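You operate a simulated robot arm through the tools that you are given. There is no shell and no other tool.

You are at the controls of a simulated robot arm. One attempt, no reset.

## Task
Close the vice on the block, push the blue connector onto the middle pin, then open the vice.

It is judged by the outcome, as a careful person would: the job done as asked, and still so three seconds after it is handed in. It fails if anything else is knocked over, pushed out of place, dropped, spilled or broken.

## Robot
A 7-joint arm with a two-finger parallel gripper, fixed in place. Base frame: the origin is on the floor under the middle of its stand, x ahead of it, y to its left, z up; the work surface is at about z = 0.8. Lengths are in m, angles in rad, forces in N, time in s.
With the tool pointing down near the work surface it reaches from about 0.44 to 0.92 m from the base axis. Its first joint turns from -2.496 to 2.496 rad. Payload 3 kg.
Tool frame: the origin (TCP) lies between the finger pads and is the grasp point; the fingertips stand 0.03 m ahead of it; z points along the fingers, y is the line along which they close. Largest opening 0.094 m; finger width 0.028, thickness 0.01; the body of the gripper, 0.05 by 0.096 m, starts 0.055 m behind the TCP.
Orientation is that of the tool frame in the base frame, as a unit quaternion [w, x, y, z]. With the fingers straight down and closing along the base's y, the tool's x points along the base's -x, its y along +y and its z along -z.

## Interface
- The arm moves only by the tool drive_tool. Its argument "rows" is a list of rows, each a list of 7 numbers: the shift along the base's x, y, z in m, then the turn, a rotation vector about the base's x, y, z in rad, then the opening, from 0 (shut) to 1 (fully open). In form: [[tx, ty, tz, wx, wy, wz, jaw], ...]. A call has 1 to 20 rows; each row shifts and turns the commanded pose from where the row before left it. A row lasts 0.2 s, in which the tool goes at most 0.05 m and 0.15 rad; a call with a longer step from one row to the next is refused whole, and so is a gripper value outside its range. Where a pose cannot be reached the arm comes as near as it can. A force on the tool above 40 N (or 10 N above the force at the start of the call, whichever is more), or a blocked arm, ends the call early, and 0.2 s more pass. The fingers move at their own pace (about 0.072 m/s each) and stop on an object; they squeeze with about 31 N. The grip force told is the motor's: it shows also when the fingers shut on nothing. Time passes only in rows, and 0.2 s behind the last, so rows that do not move let the fingers close. The reply holds the time, the measured pose of the TCP, the force on the tool along the base axes, the opening and the grip force, in the units named above and with some noise, with the torque about the TCP (base axes, N m) and any sound that the robot's microphone picked up.
- Cameras (640 x 400 px; columns grow to the right, rows downward): "scene" is fixed at [0.2194, -0.6501, 1.5394]; the picture's right is [0.92, -0.40, 0.00], its down [-0.18, -0.42, -0.89] and it looks along [0.35, 0.81, -0.46] (base axes); focal length 327 px, centre (320, 200). "wrist" rides on the gripper at [0.076, 0.014, -0.103] in the tool frame; the picture's right is [-0.18, 0.98, 0.00], its down [-0.75, -0.14, -0.64] and it looks along [-0.63, -0.12, 0.77] (tool axes); focal length 243 px, centre (320, 200).
- capture(camera): a new picture of that camera. No time passes.
- point_at(camera, pixels): for up to 12 pixels [column, row] of the newest picture of that camera ("zoom" is the newest enlarged one), the place [x, y, z] in the base frame of the surface seen there, good to about 0.002 m. No time passes.
- enlarge(camera, box): a new picture of the part [left, top, right, bottom] of that camera's present view, enlarged. No time passes.
- close_job(): hands the job in; it is judged then, once.

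Open the gripper and draw the arm clear of the work before you hand the job in, unless the task says otherwise.

The tools are called after "Request:" as a command line: name --pt "numbers of a row" for each row, then --argument value for the rest, lists and objects as JSON in quotes. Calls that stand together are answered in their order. drive_tool: Moves the arm, as the interface text tells. Its arguments: {"type":"object","properties":{"rows":{"type":"array","items":{"type":"array","items":{"type":"number"}}}},"required":["rows"]} The other tools are called the same way: capture (camera) takes a picture; point_at (camera, pixels) gives the place of the surface under pixels of a picture; enlarge (camera, box) takes an enlarged picture of a part of a camera's view; close_job () hands the job in.

At the start:

```text
time: 0.0
ee_pos: [0.5875, 0.2524, 1.1065]
tool_rot: [0.001, 0.0, 1.0, 0.0]
contact_force: [0.3, 0.0, 0.1]
ft_torque: [-0.03, 0.04, -0.04]
gripper_width: 0.094
grip_force: 0.0
```

scene: 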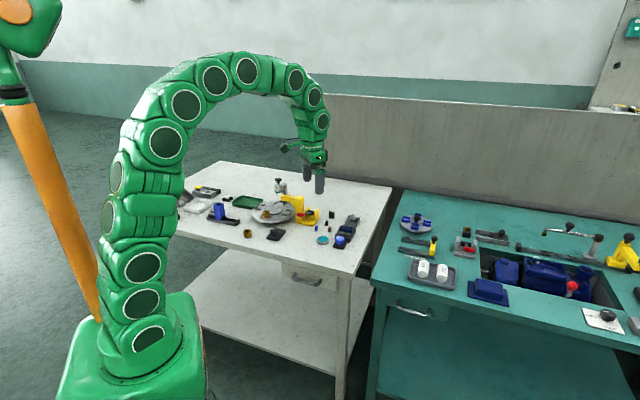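
wrist: 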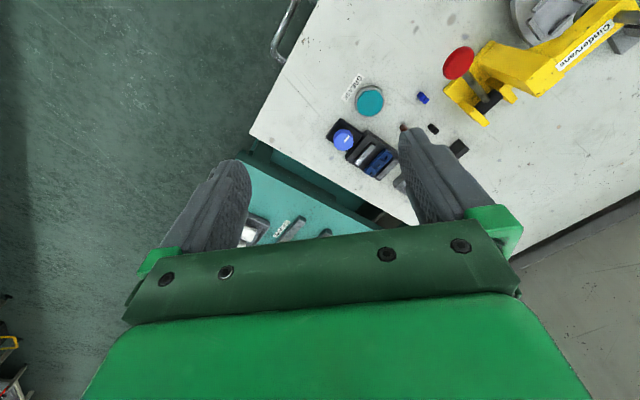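

The scene picture shows a white table with small items around (200-360, 180-245) and a teal bench to the right. I enlarge both areas to find the vice, the block, the pins and the blue connector.

Request:
enlarge --camera "scene" --box '[170, 160, 380, 260]'

Request:
enlarge --camera "scene" --box '[370, 190, 640, 340]'

Request:
enlarge --camera "wrist" --box '[280, 0, 640, 225]'

```text
3.05 times, centred on (275, 210) of scene
```

zoom: 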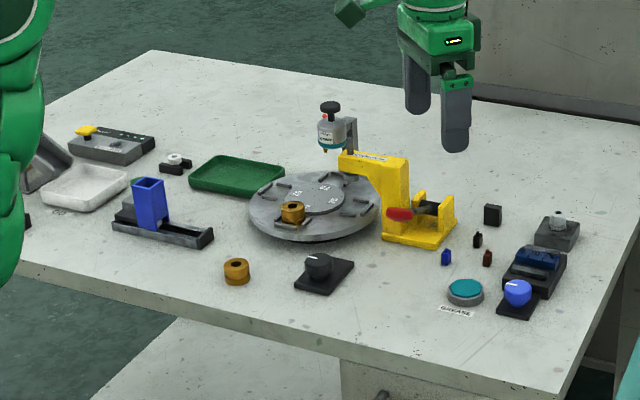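

```text
2.37 times, centred on (505, 265) of scene
```

zoom: 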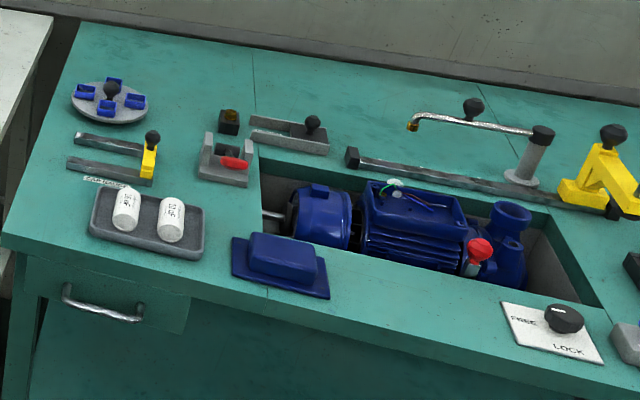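

```text
1.78 times, centred on (460, 112) of wrist
```

zoom: 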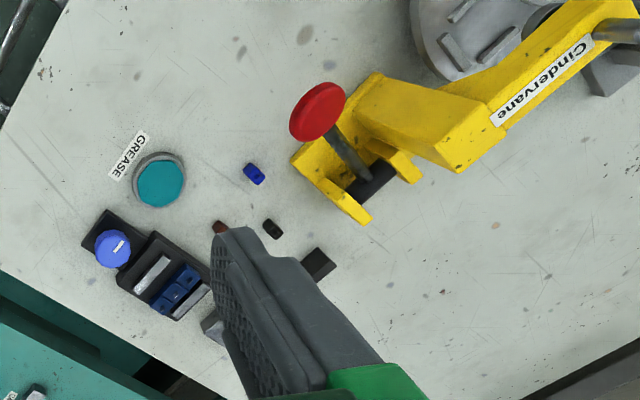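

Several candidates: a dark fixture with a blue part and blue knob at (535,270) in the first zoom, small blue/black/brown pieces near (446,257), and a yellow tool. I'll enlarge further and get coordinates.

Request:
enlarge --camera "scene" --box '[300, 205, 375, 255]'

Request:
enlarge --camera "wrist" --box '[320, 60, 480, 200]'

Request:
point_at --camera "scene" --pixels '[[316, 244], [326, 239], [330, 245], [346, 246], [340, 240], [351, 235], [358, 222], [332, 231], [323, 240], [305, 235], [352, 250], [301, 230]]'

```text
8.00 times, centred on (338, 230) of scene
```

zoom: 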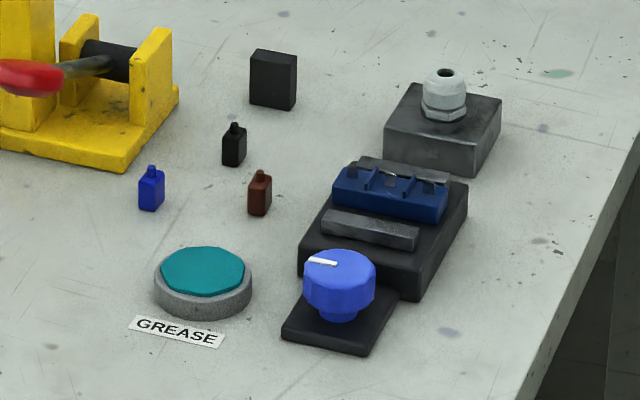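

```text
2.86 times, centred on (400, 130) of wrist
```

zoom: 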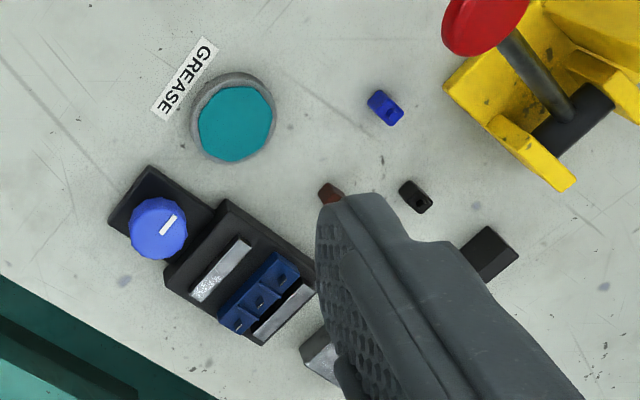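

```text
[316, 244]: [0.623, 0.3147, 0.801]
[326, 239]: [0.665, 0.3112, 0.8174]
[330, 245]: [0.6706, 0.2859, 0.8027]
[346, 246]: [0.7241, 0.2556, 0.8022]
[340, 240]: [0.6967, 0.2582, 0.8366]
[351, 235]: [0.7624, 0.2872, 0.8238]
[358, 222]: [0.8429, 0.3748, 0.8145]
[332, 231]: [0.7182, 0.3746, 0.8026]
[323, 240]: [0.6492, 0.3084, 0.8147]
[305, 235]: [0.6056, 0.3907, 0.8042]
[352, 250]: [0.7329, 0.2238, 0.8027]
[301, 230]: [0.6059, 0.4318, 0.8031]
```

The vice is the dark fixture near (0.72, 0.28, 0.82): two grey jaws either side of a blue three-bay block, with a blue knob in front at (0.697, 0.258). I move the wrist camera closer for a better look.

Request:
drive_tool --pt "0 0.02 -0.03 0 0 0 1" --pt "0 0.02 -0.03 0 0 0 1" --pt "0 0.02 -0.03 0 0 0 1" --pt "0 0 -0.02 0 0 0 1"

Request:
capture --camera "wrist"

Request:
enlarge --camera "wrist" --box '[200, 60, 440, 210]'

```text
time: 1.0
ee_pos: [0.5875, 0.3123, 0.997]
tool_rot: [-0.001, 0.0, 1.0, 0.0]
contact_force: [0.3, -0.4, -0.1]
ft_torque: [-0.01, 0.01, 0.02]
gripper_width: 0.0941
grip_force: 0.1
```

```text
taken
```

wrist: 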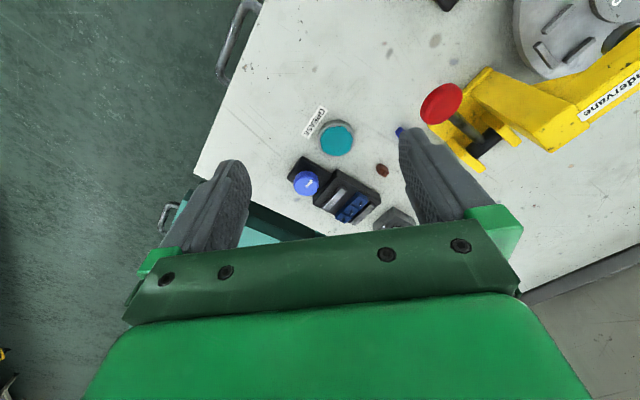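

```text
2.67 times, centred on (320, 135) of wrist
```

zoom: 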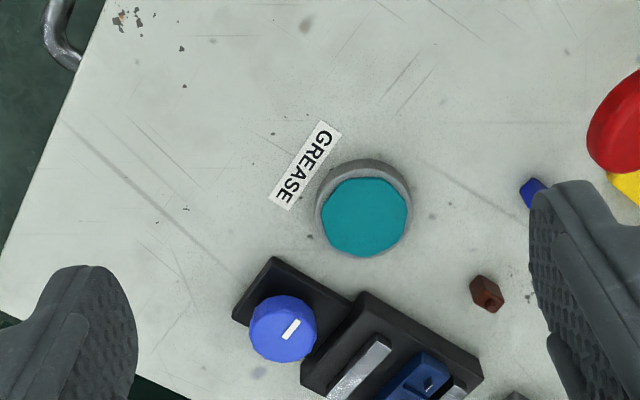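

The vice is at about (345,200) in the wrist picture, close to the hand's edge. I move forward in x to bring it into the clear part of the view.

Request:
drive_tool --pt "0.04 0 -0.01 0 0 0 1" --pt "0.04 0 -0.01 0 0 0 1" --pt "0.02 0 -0.01 0 0 0 1"

Request:
capture --camera "wrist"

Request:
enlarge --camera "wrist" --box '[240, 60, 440, 210]'

```text
time: 1.8
ee_pos: [0.6872, 0.3132, 0.9666]
tool_rot: [-0.001, 0.0, 1.0, 0.0]
contact_force: [-0.8, -0.3, 0.7]
ft_torque: [0.0, 0.01, -0.02]
gripper_width: 0.0943
grip_force: 0.1
```

```text
taken
```

wrist: 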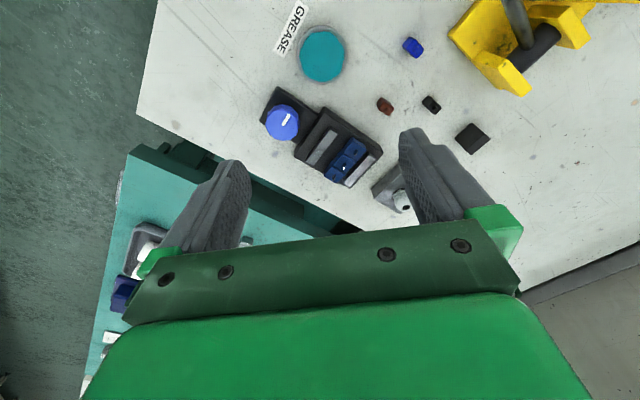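

```text
2.67 times, centred on (340, 135) of wrist
```

zoom: 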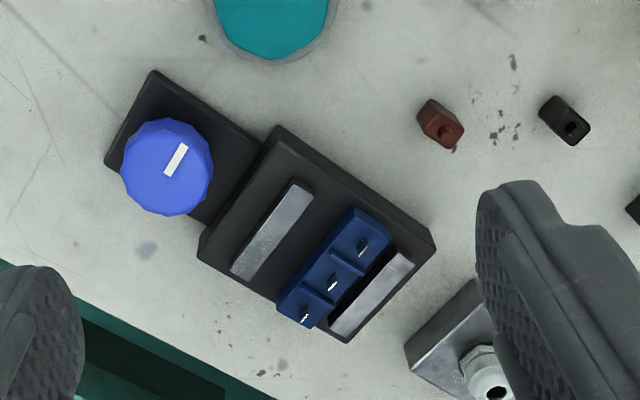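

The view is clear now: knob at (168,165) with a white line at (176,160), near jaw at (272,230), the block with three pins at (362,247), (333,282), (306,317), far jaw at (370,295). I read off coordinates.

Request:
point_at --camera "zoom" --pixels '[[168, 165], [186, 146], [168, 174], [362, 247], [333, 284], [306, 317], [301, 187], [240, 274], [409, 262], [340, 330], [357, 210], [283, 303]]'

Request:
point_at --camera "wrist" --pixels '[[413, 47], [406, 44], [420, 51], [414, 40], [411, 55], [385, 106], [431, 104], [473, 139], [322, 55], [390, 185], [296, 100], [405, 200]]'

Request:
enlarge --camera "wrist" --box '[290, 120, 390, 190]'

```text
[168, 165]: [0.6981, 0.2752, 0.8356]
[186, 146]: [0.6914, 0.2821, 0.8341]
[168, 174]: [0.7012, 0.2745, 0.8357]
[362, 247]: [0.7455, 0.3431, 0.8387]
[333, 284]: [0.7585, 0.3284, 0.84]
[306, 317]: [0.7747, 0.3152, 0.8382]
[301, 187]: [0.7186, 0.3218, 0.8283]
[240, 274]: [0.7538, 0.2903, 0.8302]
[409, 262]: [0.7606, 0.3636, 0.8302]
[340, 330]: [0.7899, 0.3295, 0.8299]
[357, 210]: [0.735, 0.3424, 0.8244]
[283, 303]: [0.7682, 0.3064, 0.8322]
```

```text
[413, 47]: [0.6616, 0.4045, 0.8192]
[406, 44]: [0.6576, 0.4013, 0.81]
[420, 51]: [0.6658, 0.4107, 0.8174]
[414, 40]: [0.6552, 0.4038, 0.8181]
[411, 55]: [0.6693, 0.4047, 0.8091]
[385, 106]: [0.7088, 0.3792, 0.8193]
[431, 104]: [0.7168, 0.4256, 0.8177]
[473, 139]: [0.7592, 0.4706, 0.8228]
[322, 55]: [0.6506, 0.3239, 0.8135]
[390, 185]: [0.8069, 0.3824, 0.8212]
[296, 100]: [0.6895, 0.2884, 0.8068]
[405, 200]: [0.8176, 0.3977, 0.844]
```

```text
5.71 times, centred on (340, 155) of wrist
```

zoom: 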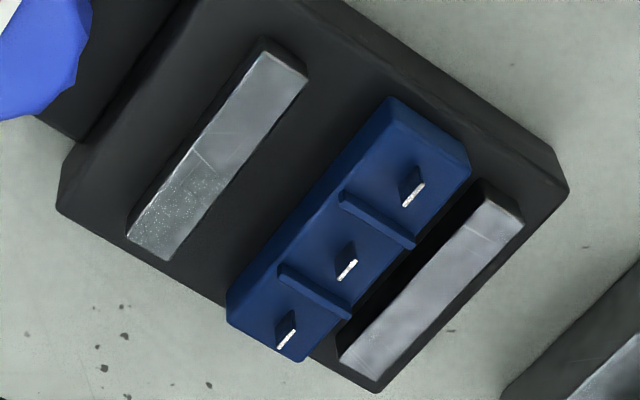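

The pins' tips are at z≈0.84, with the middle one near (0.760, 0.329); the blue connector is at (0.661, 0.404). I'll check the heights of the neighbours (yellow tool, red handle) and take a zoom on the connectors.

Request:
point_at --camera "wrist" --pixels '[[470, 30], [507, 77], [525, 45], [515, 10], [570, 30], [350, 150], [326, 145]]'

Request:
enlarge --camera "wrist" --box '[370, 20, 450, 125]'

Request:
enlarge --camera "scene" --box '[312, 216, 342, 236]'

```text
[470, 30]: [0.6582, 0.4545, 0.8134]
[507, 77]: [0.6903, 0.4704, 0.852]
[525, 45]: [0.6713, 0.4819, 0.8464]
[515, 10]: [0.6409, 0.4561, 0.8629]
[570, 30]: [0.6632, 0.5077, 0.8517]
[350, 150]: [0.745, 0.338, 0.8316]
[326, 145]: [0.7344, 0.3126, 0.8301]
```

```text
3.81 times, centred on (410, 72) of wrist
```

zoom: 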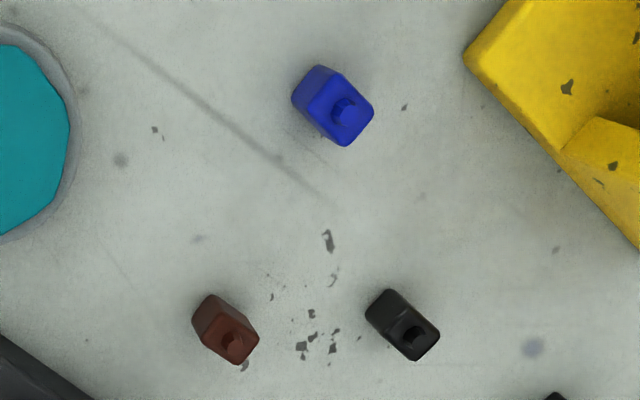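

```text
16.00 times, centred on (327, 226) of scene
```

zoom: 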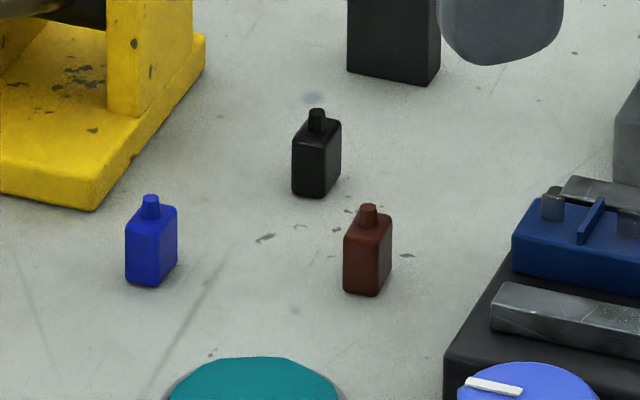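

The connectors stand upright with a small wire nub on top; the blue one is about 0.01 wide and ~0.02 tall. I go closer over the blue one to measure its orientation, staying above the yellow tool (z≈0.86).

Request:
drive_tool --pt "-0.01 0.03 0 0 0 0 1" --pt "-0.01 0.03 -0.01 0 0 0 1" --pt "0 0.02 -0.03 0 0 0 1"

Request:
capture --camera "wrist"

Request:
enlarge --camera "wrist" --box '[270, 50, 410, 150]'

```text
time: 2.6
ee_pos: [0.6667, 0.3921, 0.9273]
tool_rot: [0.0, 0.0, 1.0, 0.001]
contact_force: [-0.5, -0.2, 0.9]
ft_torque: [0.02, -0.02, 0.01]
gripper_width: 0.0941
grip_force: 0.0
```

```text
taken
```

wrist: 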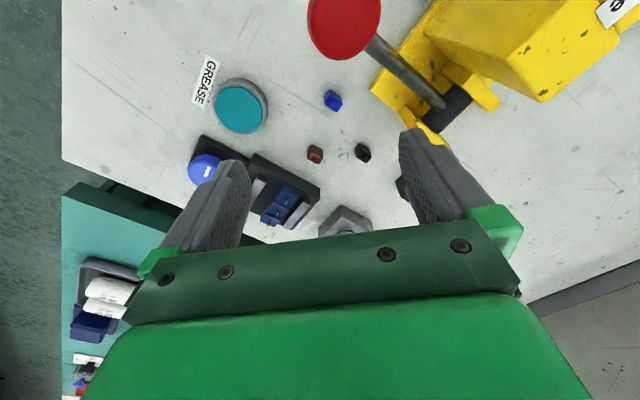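

```text
4.00 times, centred on (340, 100) of wrist
```

zoom: 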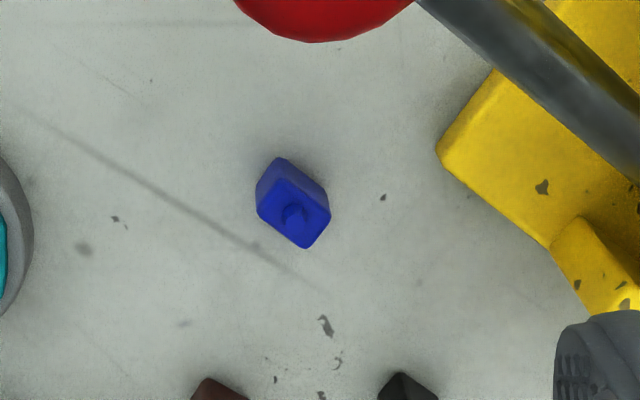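

The red handle at (345,25) is near the hand; I read its position and the corners of the blue connector's top.

Request:
point_at --camera "wrist" --pixels '[[345, 25], [380, 15], [310, 40], [390, 60], [430, 90], [480, 30], [540, 60], [450, 5]]'

Request:
point_at --camera "zoom" --pixels '[[294, 214], [277, 179], [260, 208], [304, 245], [328, 214], [285, 193], [316, 230], [278, 162], [270, 205], [312, 210]]'

Request:
enlarge --camera "wrist" --box '[318, 84, 350, 116]'

```text
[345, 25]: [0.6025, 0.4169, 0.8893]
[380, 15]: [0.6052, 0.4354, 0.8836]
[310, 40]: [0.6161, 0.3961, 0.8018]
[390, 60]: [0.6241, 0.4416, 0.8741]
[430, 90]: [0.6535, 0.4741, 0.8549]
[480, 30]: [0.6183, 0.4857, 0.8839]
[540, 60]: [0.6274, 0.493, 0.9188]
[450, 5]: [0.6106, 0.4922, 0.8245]
```

```text
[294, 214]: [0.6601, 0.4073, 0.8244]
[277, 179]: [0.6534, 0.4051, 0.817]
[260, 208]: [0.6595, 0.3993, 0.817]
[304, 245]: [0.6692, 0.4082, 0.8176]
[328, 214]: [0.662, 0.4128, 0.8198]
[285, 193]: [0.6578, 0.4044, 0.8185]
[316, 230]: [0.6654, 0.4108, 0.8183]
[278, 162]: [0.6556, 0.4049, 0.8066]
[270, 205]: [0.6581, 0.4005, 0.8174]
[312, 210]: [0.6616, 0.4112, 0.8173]
```

```text
12.50 times, centred on (334, 100) of wrist
```

zoom: 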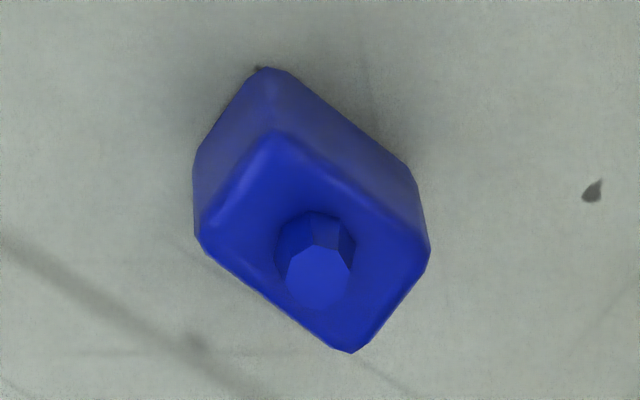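

The connector's top corners give a footprint of about 0.0085 × 0.0125 m with its long side at about +42° in the base frame, body top z≈0.8175 and nub top 0.824. Now I go over the knob to measure its centre and height.

Request:
drive_tool --pt "0 -0.04 0.005 0 0 0 1" --pt "0 -0.04 0 0 0 0 1" --pt "0 -0.032 0 0 0 0 1"

Request:
capture --camera "wrist"

Request:
enlarge --camera "wrist" --box '[260, 90, 420, 190]'

```text
time: 3.4
ee_pos: [0.6678, 0.2805, 0.9323]
tool_rot: [0.001, -0.002, 1.0, 0.001]
contact_force: [-0.3, 0.2, 0.4]
ft_torque: [-0.01, -0.01, -0.02]
gripper_width: 0.094
grip_force: 0.0
```

```text
taken
```

wrist: 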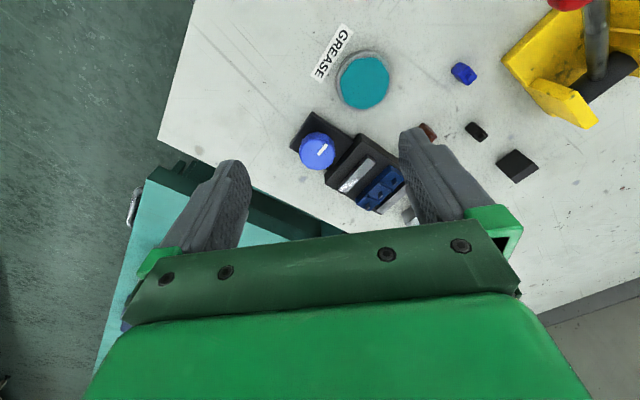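

```text
4.00 times, centred on (340, 140) of wrist
```

zoom: 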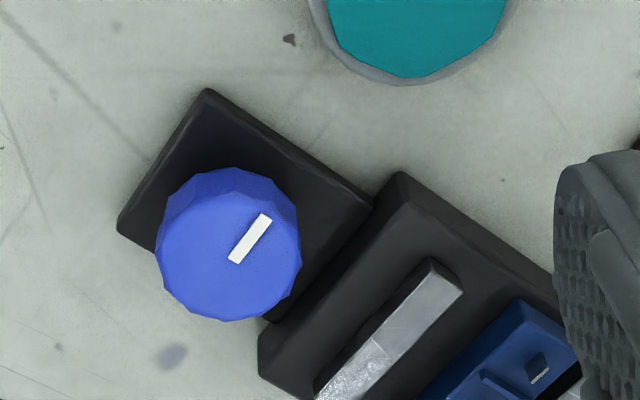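

Knob top face is centred around (229,258) in this zoom, with pointer line from (235,260) to (266,216). I query points on its rim and on the vice body.

Request:
point_at --camera "zoom" --pixels '[[229, 257], [163, 250], [295, 260], [229, 192], [229, 316], [235, 260], [266, 216], [400, 200], [330, 300], [436, 268], [170, 140], [285, 270]]'

Request:
enlarge --camera "scene" --box '[325, 220, 365, 255]'

```text
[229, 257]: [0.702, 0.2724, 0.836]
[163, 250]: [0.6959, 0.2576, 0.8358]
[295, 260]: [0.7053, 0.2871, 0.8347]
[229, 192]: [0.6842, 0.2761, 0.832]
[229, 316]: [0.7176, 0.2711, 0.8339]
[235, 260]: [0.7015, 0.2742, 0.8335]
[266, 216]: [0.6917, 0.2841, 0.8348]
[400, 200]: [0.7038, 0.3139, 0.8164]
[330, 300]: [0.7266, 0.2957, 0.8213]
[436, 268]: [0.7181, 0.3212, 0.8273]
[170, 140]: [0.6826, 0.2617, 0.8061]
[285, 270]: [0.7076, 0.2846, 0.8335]
```

```text
11.43 times, centred on (345, 238) of scene
```

zoom: 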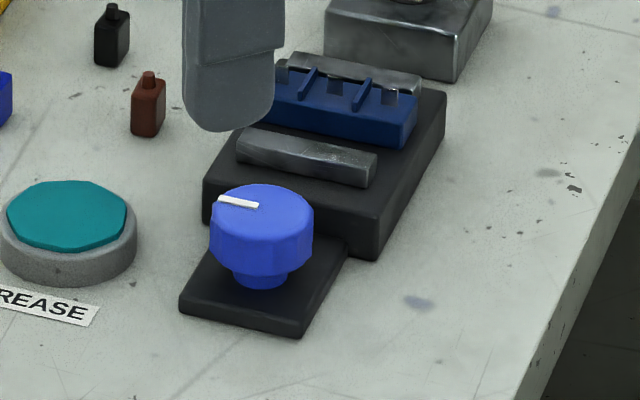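

Knob: centre ≈ (0.701, 0.273), radius ≈ 0.0157, top z≈0.836, head bottom ≈0.819; the vice body top is ≈0.82. I'll yaw +46° so the fingers close along the jaw-row direction (clear of the vice body), and centre above the knob.

Request:
drive_tool --pt "0.006 -0.0015 -0.004 0 0 0.134 0.6" --pt "0.006 -0.0015 -0.005 0 0 0.134 0.6" --pt "0.006 -0.0015 -0.006 0 0 0.134 0.6" --pt "0.006 -0.0015 -0.006 0 0 0.134 0.6" --pt "0.005 -0.001 -0.006 0 0 0.134 0.6" --pt "0.0035 -0.0005 -0.005 0 0 0.133 0.6"

Request:
capture --camera "wrist"

Request:
enlarge --camera "scene" --box '[310, 195, 374, 255]'

```text
time: 4.8
ee_pos: [0.6989, 0.2739, 0.9003]
tool_rot: [0.0, -0.392, 0.92, 0.0]
contact_force: [0.6, 0.0, 0.0]
ft_torque: [-0.02, 0.01, 0.0]
gripper_width: 0.0564
grip_force: 0.0
```

```text
taken
```

wrist: 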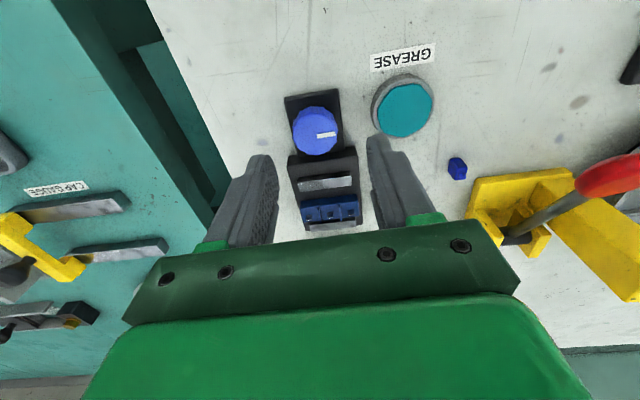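

```text
6.67 times, centred on (342, 225) of scene
```

zoom: 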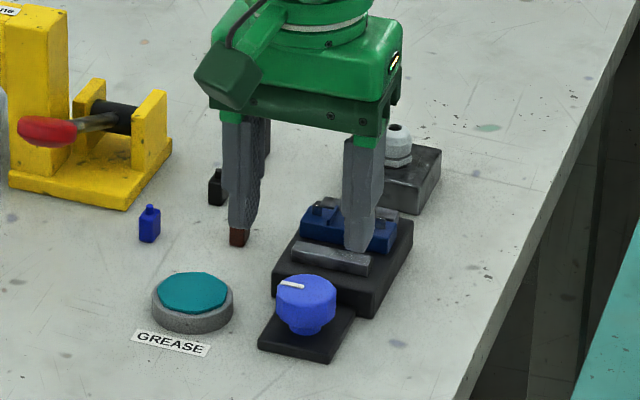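

Yaw is 46.2° and the jaws look nearly square to the fingers. I measure the jaw, block and pin directions with this closer view before gripping the knob.

Request:
enlarge --camera "wrist" --box '[280, 90, 376, 230]'

Request:
point_at --camera "wrist" --pixels '[[316, 214], [333, 212], [351, 211], [301, 185], [352, 178], [302, 205], [359, 198], [315, 130], [293, 133], [338, 128], [297, 95], [355, 150]]'

```text
2.86 times, centred on (328, 160) of wrist
```

zoom: 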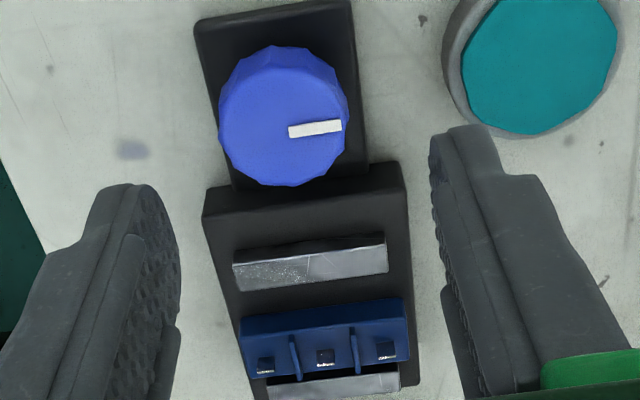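

```text
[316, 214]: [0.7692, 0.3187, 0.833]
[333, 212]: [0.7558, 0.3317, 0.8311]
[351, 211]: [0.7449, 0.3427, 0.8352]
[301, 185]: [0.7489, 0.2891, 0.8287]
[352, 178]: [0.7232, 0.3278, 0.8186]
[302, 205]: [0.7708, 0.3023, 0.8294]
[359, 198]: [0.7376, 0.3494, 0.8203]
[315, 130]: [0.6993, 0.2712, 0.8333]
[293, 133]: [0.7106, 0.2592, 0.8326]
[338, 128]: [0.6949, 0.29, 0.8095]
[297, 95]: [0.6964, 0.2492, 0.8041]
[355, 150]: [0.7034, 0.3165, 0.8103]
```

The knob centre from all views is about (0.7008, 0.273). I descend to TCP z≈0.8535 (tips at 0.8235, overlapping the knob head by ~12 mm), with the fingers still open at 0.056.

Request:
drive_tool --pt "0.002 -0.001 -0.016 0 0 0 0.6" --pt "0 0 -0.016 0 0 0 0.6" --pt "0 0 -0.015 0 0 0 0.6"

Request:
enlarge --camera "scene" --box '[320, 205, 370, 255]'

Request:
capture --camera "wrist"

```text
time: 5.6
ee_pos: [0.7012, 0.2724, 0.8536]
tool_rot: [-0.001, -0.39, 0.921, -0.001]
contact_force: [0.9, 0.0, -0.2]
ft_torque: [0.01, -0.01, -0.01]
gripper_width: 0.0565
grip_force: 0.2
```

```text
8.00 times, centred on (345, 230) of scene
```

zoom: 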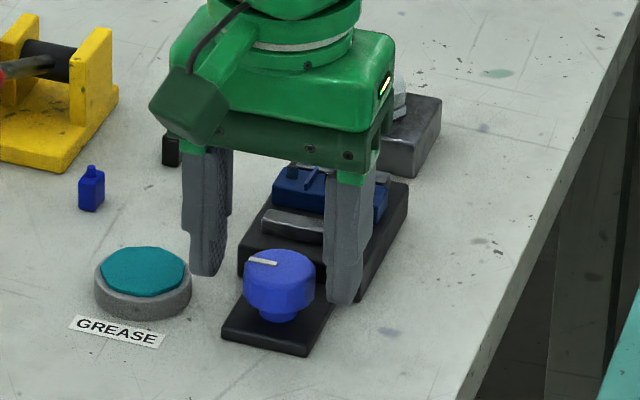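

```text
taken
```

wrist: 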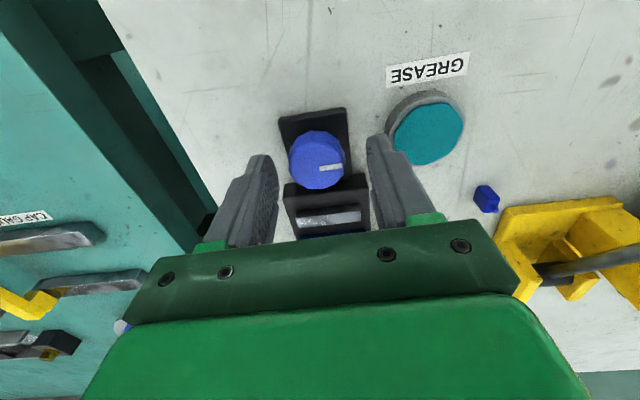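

The fingers straddle the knob symmetrically (tips at about (205,270) and (345,295), knob centre (278,280)). Close on the knob.

Request:
drive_tool --pt "0 0 0 0 0 0 0.2" --pt "0 0 0 0 0 0 0.2" --pt "0 0 0 0 0 0 0.2"

Request:
enlarge --camera "scene" --box '[320, 205, 370, 255]'

```text
time: 6.4
ee_pos: [0.7026, 0.271, 0.8534]
tool_rot: [0.001, -0.391, 0.92, -0.001]
contact_force: [29.2, -22.2, -6.2]
ft_torque: [-0.41, -1.17, 0.06]
gripper_width: 0.0329
grip_force: 45.1
```

```text
8.00 times, centred on (345, 230) of scene
```

zoom: 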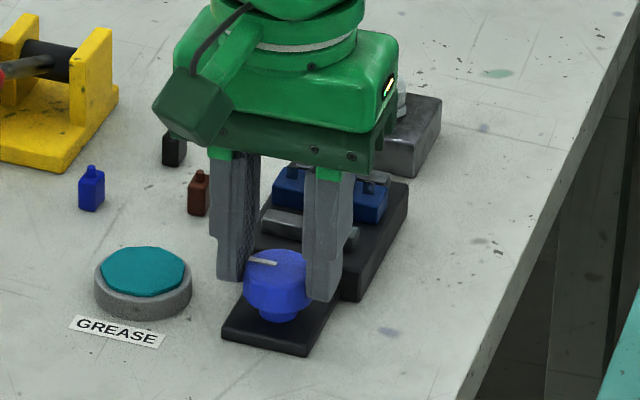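

Gripped at width 0.0329 but with a side force of (29,−22) N: the knob sits ~2 mm further along (+x,−y). I shift the command that way to relieve the load.

Request:
drive_tool --pt "0.001 -0.001 0 0 0 0 0.2" --pt "0.0005 -0.0005 0 0 0 0 0.2" --pt "0 0 0 0 0 0 0.2"

```text
time: 7.2
ee_pos: [0.7032, 0.2724, 0.8539]
tool_rot: [0.0, -0.391, 0.92, 0.0]
contact_force: [15.1, -7.1, 4.3]
ft_torque: [-0.26, -0.4, -0.01]
gripper_width: 0.0327
grip_force: 45.4
```

The side force fell to (15,−7) N. A little more shift the same way.

Request:
drive_tool --pt "0.001 -0.0006 0 0 0 0 0.2" --pt "0 0 0 0 0 0 0.2"

```text
time: 7.8
ee_pos: [0.7043, 0.2707, 0.853]
tool_rot: [0.0, -0.391, 0.92, 0.001]
contact_force: [-8.4, 10.6, 11.3]
ft_torque: [0.35, 0.22, 0.05]
gripper_width: 0.0325
grip_force: 45.2
```

Close to balanced. Now I try a small clockwise turn (negative about z) and watch the torque and the jaw.

Request:
drive_tool --pt "-0.0003 0.0003 0.0003 0 0 -0.05 0.2" --pt "0 0 0 0 0 -0.1 0.2" --pt "0 0 0 0 0 -0.1 0.2"

Request:
enlarge --camera "scene" --box '[320, 205, 370, 255]'

Request:
enlarge --camera "wrist" --box '[240, 100, 420, 240]'

```text
time: 8.6
ee_pos: [0.7022, 0.2706, 0.8541]
tool_rot: [-0.001, -0.273, 0.962, 0.0]
contact_force: [-25.4, 17.7, 6.3]
ft_torque: [0.6, 0.68, 0.79]
gripper_width: 0.0331
grip_force: 45.2
```

```text
8.00 times, centred on (345, 230) of scene
```

zoom: 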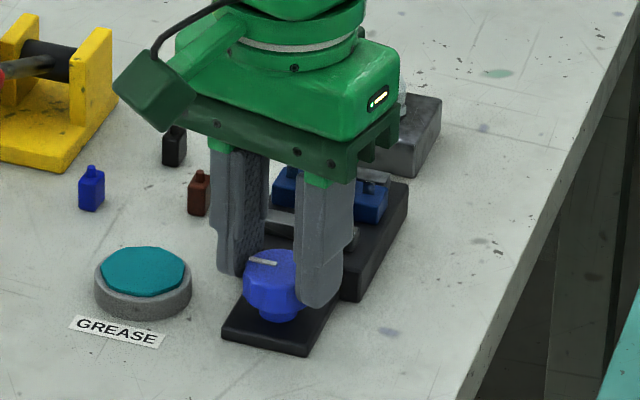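

```text
2.86 times, centred on (330, 170) of wrist
```

zoom: 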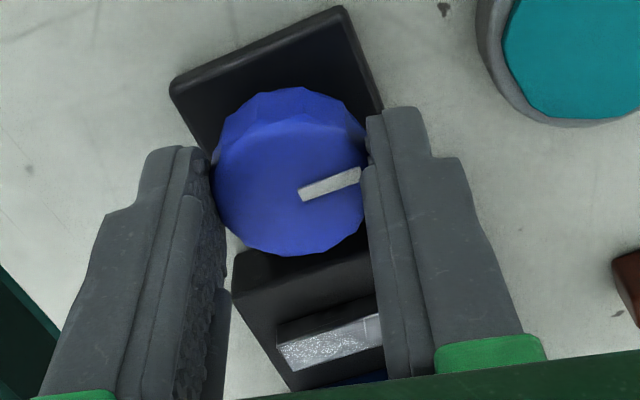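

The pointer did not move (still at (262,261)) and there is +0.79 N·m resisting: the fingers slipped, so clockwise is likely the end stop. I turn back and try counter-clockwise.

Request:
drive_tool --pt "0 0 0 0 0 0.1 0.2" --pt "0 0 0 0 0 0.1 0.2" --pt "0 0 0 0 0 0.1 0.2" --pt "0 0 0 0 0 0.1 0.2"

Request:
enlarge --camera "scene" --box '[320, 205, 370, 255]'

Request:
enlarge --camera "wrist" --box '[240, 100, 420, 240]'

```text
time: 9.7
ee_pos: [0.7026, 0.2716, 0.8531]
tool_rot: [-0.001, -0.456, 0.89, 0.0]
contact_force: [-2.7, 1.1, 1.4]
ft_torque: [0.0, -0.08, 0.0]
gripper_width: 0.0325
grip_force: 45.1
stopped in row 4: the force on the tool passed its limit at 43 N (the readings are from after the stop); the commanded pose is now the measured one
```

```text
8.00 times, centred on (345, 230) of scene
```

zoom: 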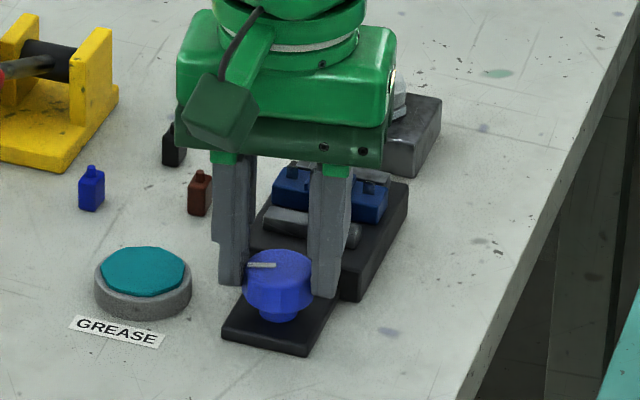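

```text
2.86 times, centred on (330, 170) of wrist
```

zoom: 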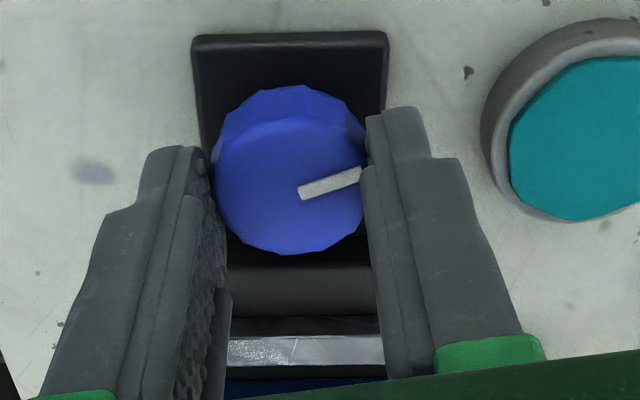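

The knob does turn counter-clockwise: the pointer now stays fixed relative to the fingers and rotated ~22°. Side forces are back to ~0, so I continue counter-clockwise gently.

Request:
drive_tool --pt "0 0 0 0 0 0.06 0.2" --pt "0 0 0 0 0 0.06 0.2" --pt "0 0 0 0 0 0.06 0.2" --pt "0 0 0 0 0 0.06 0.2"

Request:
enlarge --camera "scene" --box '[320, 205, 370, 255]'

Request:
enlarge --camera "wrist" --box '[240, 100, 420, 240]'

```text
time: 10.7
ee_pos: [0.7027, 0.2715, 0.8536]
tool_rot: [-0.001, -0.559, 0.829, 0.001]
contact_force: [-8.3, 5.3, 2.4]
ft_torque: [0.24, 0.15, 0.0]
gripper_width: 0.0325
grip_force: 45.0
```

```text
8.00 times, centred on (345, 230) of scene
```

zoom: 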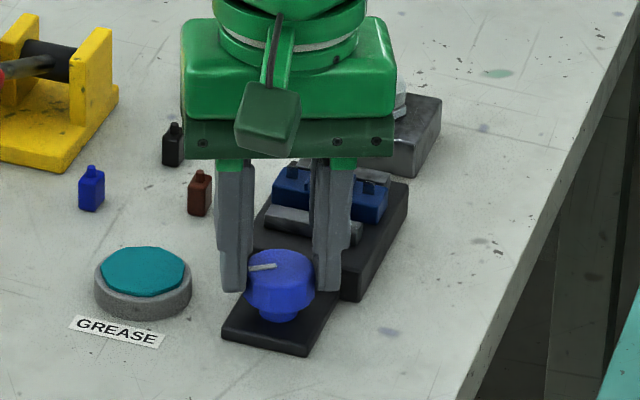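

```text
2.86 times, centred on (330, 170) of wrist
```

zoom: 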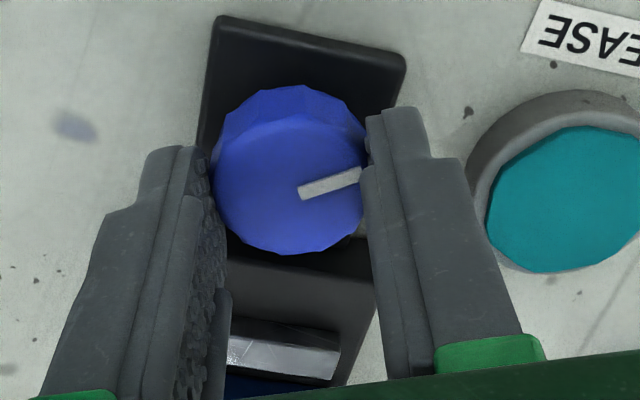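

Turning freely (torque ≈0), yaw now 68°. Continue counter-clockwise.

Request:
drive_tool --pt "0 0 0 0 0 0.08 0.2" --pt "0 0 0 0 0 0.08 0.2" --pt "0 0 0 0 0 0.08 0.2" --pt "0 0 0 0 0 0.08 0.2" --pt "0 0 0 0 0 0.08 0.2"

Request:
enlarge --camera "scene" --box '[320, 205, 370, 255]'

Request:
enlarge --camera "wrist" --box '[240, 100, 420, 240]'

```text
time: 11.8
ee_pos: [0.7032, 0.2721, 0.8537]
tool_rot: [0.0, 0.713, -0.701, 0.0]
contact_force: [-11.2, 8.5, 9.1]
ft_torque: [0.01, 0.36, 0.02]
gripper_width: 0.0326
grip_force: 44.2
```

```text
8.00 times, centred on (345, 230) of scene
```

zoom: 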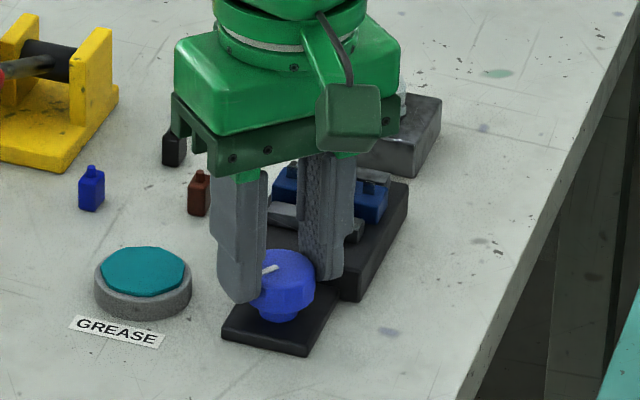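

```text
2.86 times, centred on (330, 170) of wrist
```

zoom: 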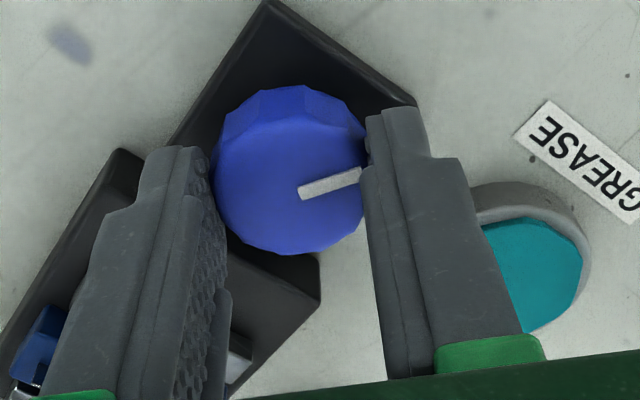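

Knob has turned about 59° so far. I zoom to check whether the near jaw is moving towards the block.

Request:
enlarge --camera "scene" --box '[345, 218, 375, 243]'

Request:
point_at --camera "scene" --pixels '[[364, 234], [363, 232], [366, 228], [355, 231], [354, 233]]'

```text
16.00 times, centred on (360, 230) of scene
```

zoom: 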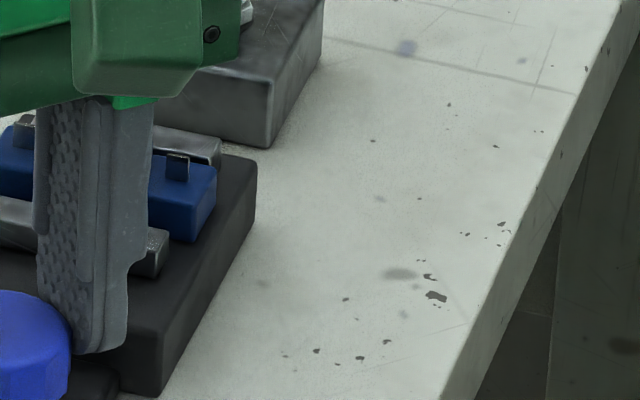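

```text
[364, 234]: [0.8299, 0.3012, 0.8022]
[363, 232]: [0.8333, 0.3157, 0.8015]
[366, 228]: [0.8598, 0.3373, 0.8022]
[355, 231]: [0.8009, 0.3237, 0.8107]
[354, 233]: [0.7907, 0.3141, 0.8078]
```

The near jaw's end has clearly shifted toward the block compared with the first picture, so counter-clockwise is closing. I continue and watch for the torque to rise.

Request:
drive_tool --pt "0 0 0 0 0 0.08 0.2" --pt "0 0 0 0 0 0.08 0.2" --pt "0 0 0 0 0 0.08 0.2" --pt "0 0 0 0 0 0.08 0.2"

Request:
enlarge --camera "scene" --box '[325, 213, 365, 243]'

Request:
enlarge --camera "wrist" --box '[180, 100, 420, 240]'

```text
time: 12.8
ee_pos: [0.7033, 0.2716, 0.854]
tool_rot: [0.002, 0.815, -0.579, 0.0]
contact_force: [-10.1, 9.3, 5.2]
ft_torque: [0.68, 0.43, 0.0]
gripper_width: 0.0325
grip_force: 45.4
```

```text
13.33 times, centred on (345, 228) of scene
```

zoom: 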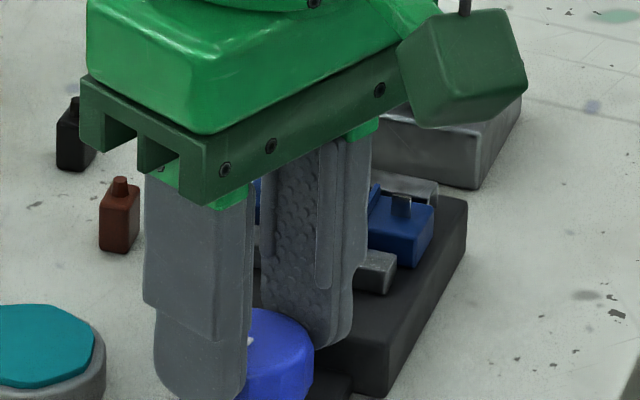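

```text
2.67 times, centred on (300, 170) of wrist
```

zoom: 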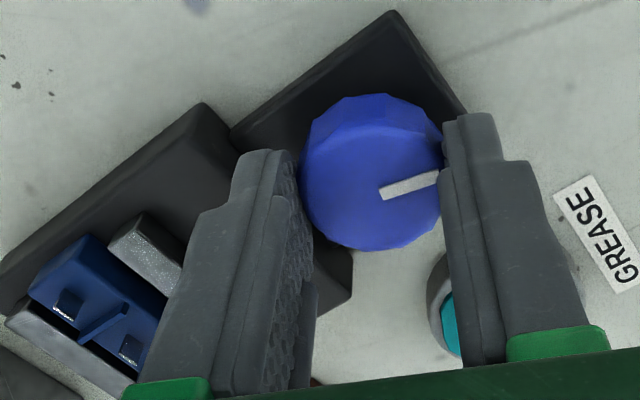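

Yaw is 109° and the jaw–block gap is now small (wrist zoom, between (110,240) and (75,235)). Continue, in small steps.

Request:
drive_tool --pt "0 0 0 0 0 0.07 0.2" --pt "0 0 0 0 0 0.07 0.2" --pt "0 0 0 0 0 0.07 0.2"

Request:
enlarge --camera "scene" --box '[325, 213, 365, 243]'

Request:
enlarge --camera "wrist" --box '[180, 100, 420, 240]'

```text
time: 13.7
ee_pos: [0.7035, 0.2715, 0.8535]
tool_rot: [0.0, 0.872, -0.489, -0.001]
contact_force: [-9.6, 9.4, 6.3]
ft_torque: [-0.17, -0.03, -0.01]
gripper_width: 0.0326
grip_force: 44.7
```

```text
13.33 times, centred on (345, 228) of scene
```

zoom: 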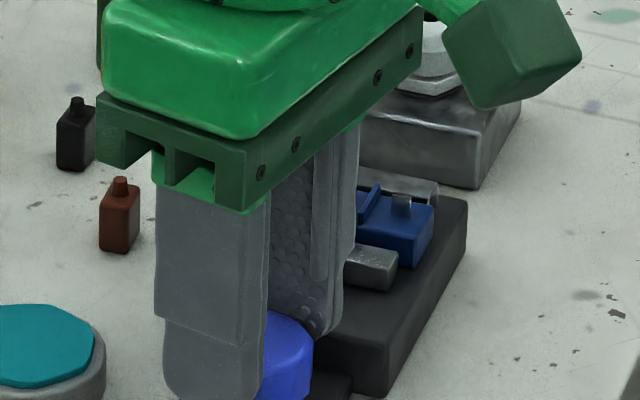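

```text
2.67 times, centred on (300, 170) of wrist
```

zoom: 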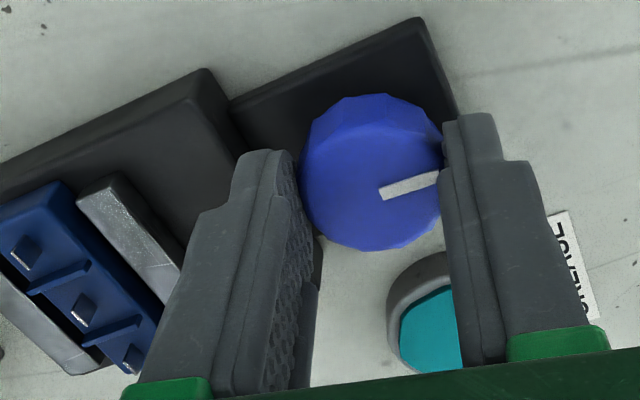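

Still free-turning; a dark gap of a few mm remains between jaw and block in the wrist zoom. Continue.

Request:
drive_tool --pt "0 0 0 0 0 0.07 0.2" --pt "0 0 0 0 0 0.07 0.2" --pt "0 0 0 0 0 0.07 0.2"

Request:
enlarge --camera "scene" --box '[325, 213, 365, 243]'

Request:
enlarge --camera "wrist" --box '[150, 100, 390, 240]'

```text
time: 14.4
ee_pos: [0.7028, 0.2716, 0.8541]
tool_rot: [0.0, 0.919, -0.395, 0.0]
contact_force: [-8.6, 9.6, 11.5]
ft_torque: [0.43, 0.44, 0.02]
gripper_width: 0.0327
grip_force: 45.1
```

```text
13.33 times, centred on (345, 228) of scene
```

zoom: 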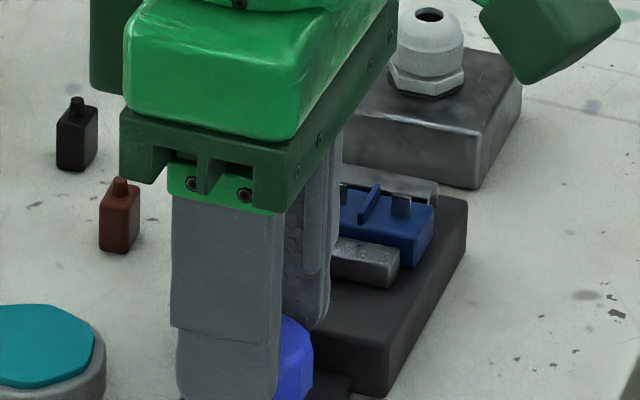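

```text
2.67 times, centred on (270, 170) of wrist
```

zoom: 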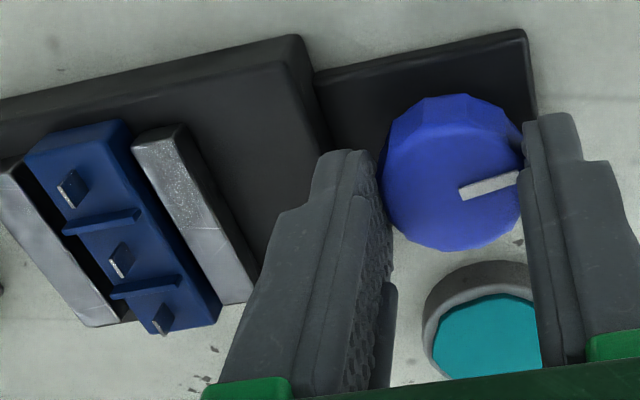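

Yaw 133°, and I see remaining gaps on both sides of the block (≈3–4 mm near, ≈2–3 mm far). Continue turning.

Request:
drive_tool --pt "0 0 0 0 0 0.07 0.2" --pt "0 0 0 0 0 0.07 0.2" --pt "0 0 0 0 0 0.07 0.2"

Request:
enlarge --camera "scene" --box '[325, 213, 365, 243]'

Request:
enlarge --camera "wrist" --box '[120, 100, 360, 240]'

```text
time: 15.2
ee_pos: [0.7036, 0.2719, 0.8534]
tool_rot: [0.0, 0.955, -0.297, 0.0]
contact_force: [-2.1, 9.3, 8.9]
ft_torque: [0.67, 0.61, 0.0]
gripper_width: 0.0326
grip_force: 45.3
```

```text
13.33 times, centred on (345, 228) of scene
```

zoom: 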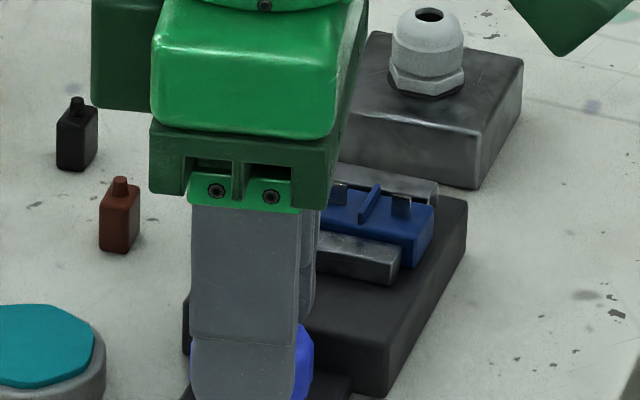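

```text
2.67 times, centred on (240, 170) of wrist
```

zoom: 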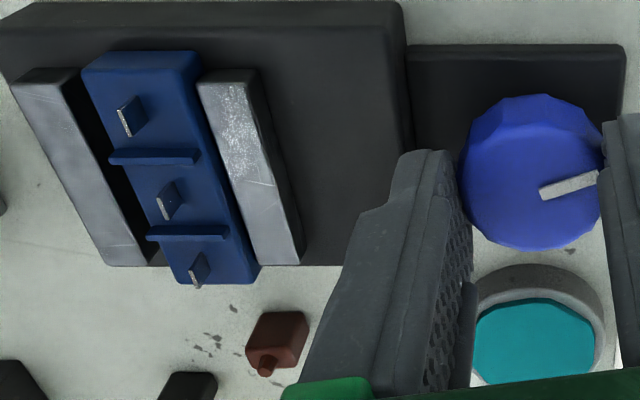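

Yaw 145°, near gap is now small. Continue in small steps watching the z-torque.

Request:
drive_tool --pt "0 0 0 0 0 0.07 0.2" --pt "0 0 0 0 0 0.07 0.2" --pt "0 0 0 0 0 0.07 0.2"

Request:
enlarge --camera "scene" --box '[325, 213, 365, 243]'

Request:
enlarge --camera "wrist" --box '[120, 80, 360, 220]'

```text
time: 16.1
ee_pos: [0.7028, 0.271, 0.8537]
tool_rot: [0.001, 0.981, -0.195, 0.001]
contact_force: [-2.0, 5.6, 8.7]
ft_torque: [0.02, -0.1, -0.02]
gripper_width: 0.0325
grip_force: 45.1
```

```text
13.33 times, centred on (345, 228) of scene
```

zoom: 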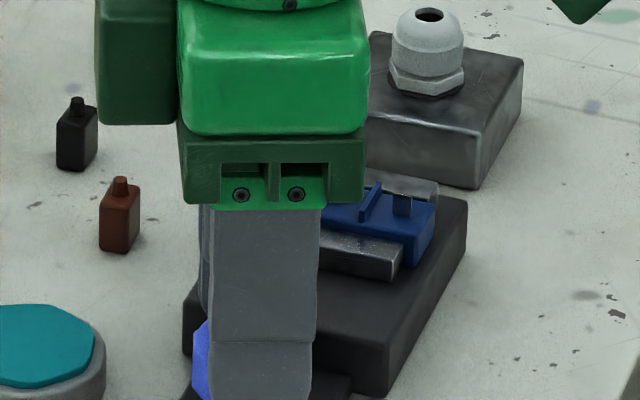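

```text
2.67 times, centred on (240, 150) of wrist
```

zoom: 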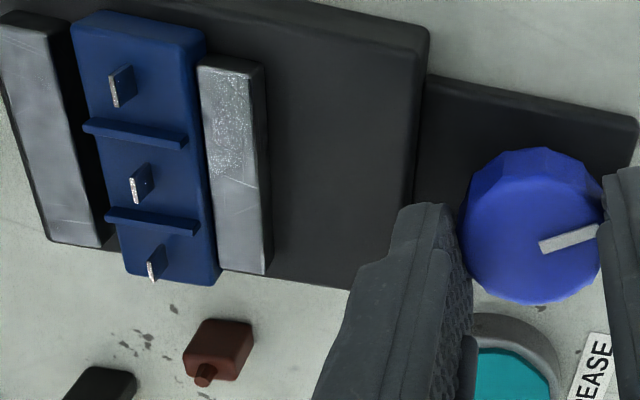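

Near jaw has almost reached the block; ~2–3 mm remain on the far side. Continue.

Request:
drive_tool --pt "0 0 0 0 0 0.06 0.2" --pt "0 0 0 0 0 0.06 0.2" --pt "0 0 0 0 0 0.06 0.2"

Request:
enlarge --camera "scene" --box '[325, 213, 365, 243]'

Request:
enlarge --camera "wrist" --box '[120, 60, 360, 200]'

```text
time: 16.9
ee_pos: [0.7033, 0.2711, 0.854]
tool_rot: [0.0, 0.994, -0.107, 0.001]
contact_force: [1.3, 3.5, 8.2]
ft_torque: [0.2, 0.12, -0.02]
gripper_width: 0.0326
grip_force: 44.9
```

```text
13.33 times, centred on (345, 228) of scene
```

zoom: 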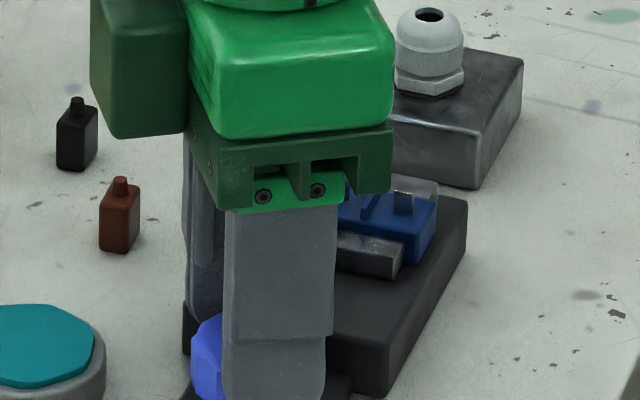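

```text
2.67 times, centred on (240, 130) of wrist
```

zoom: 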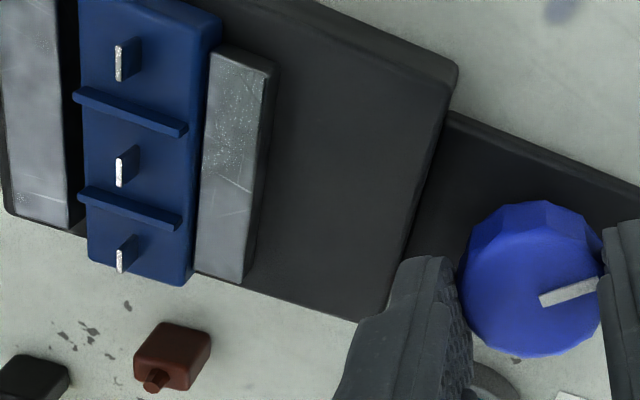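

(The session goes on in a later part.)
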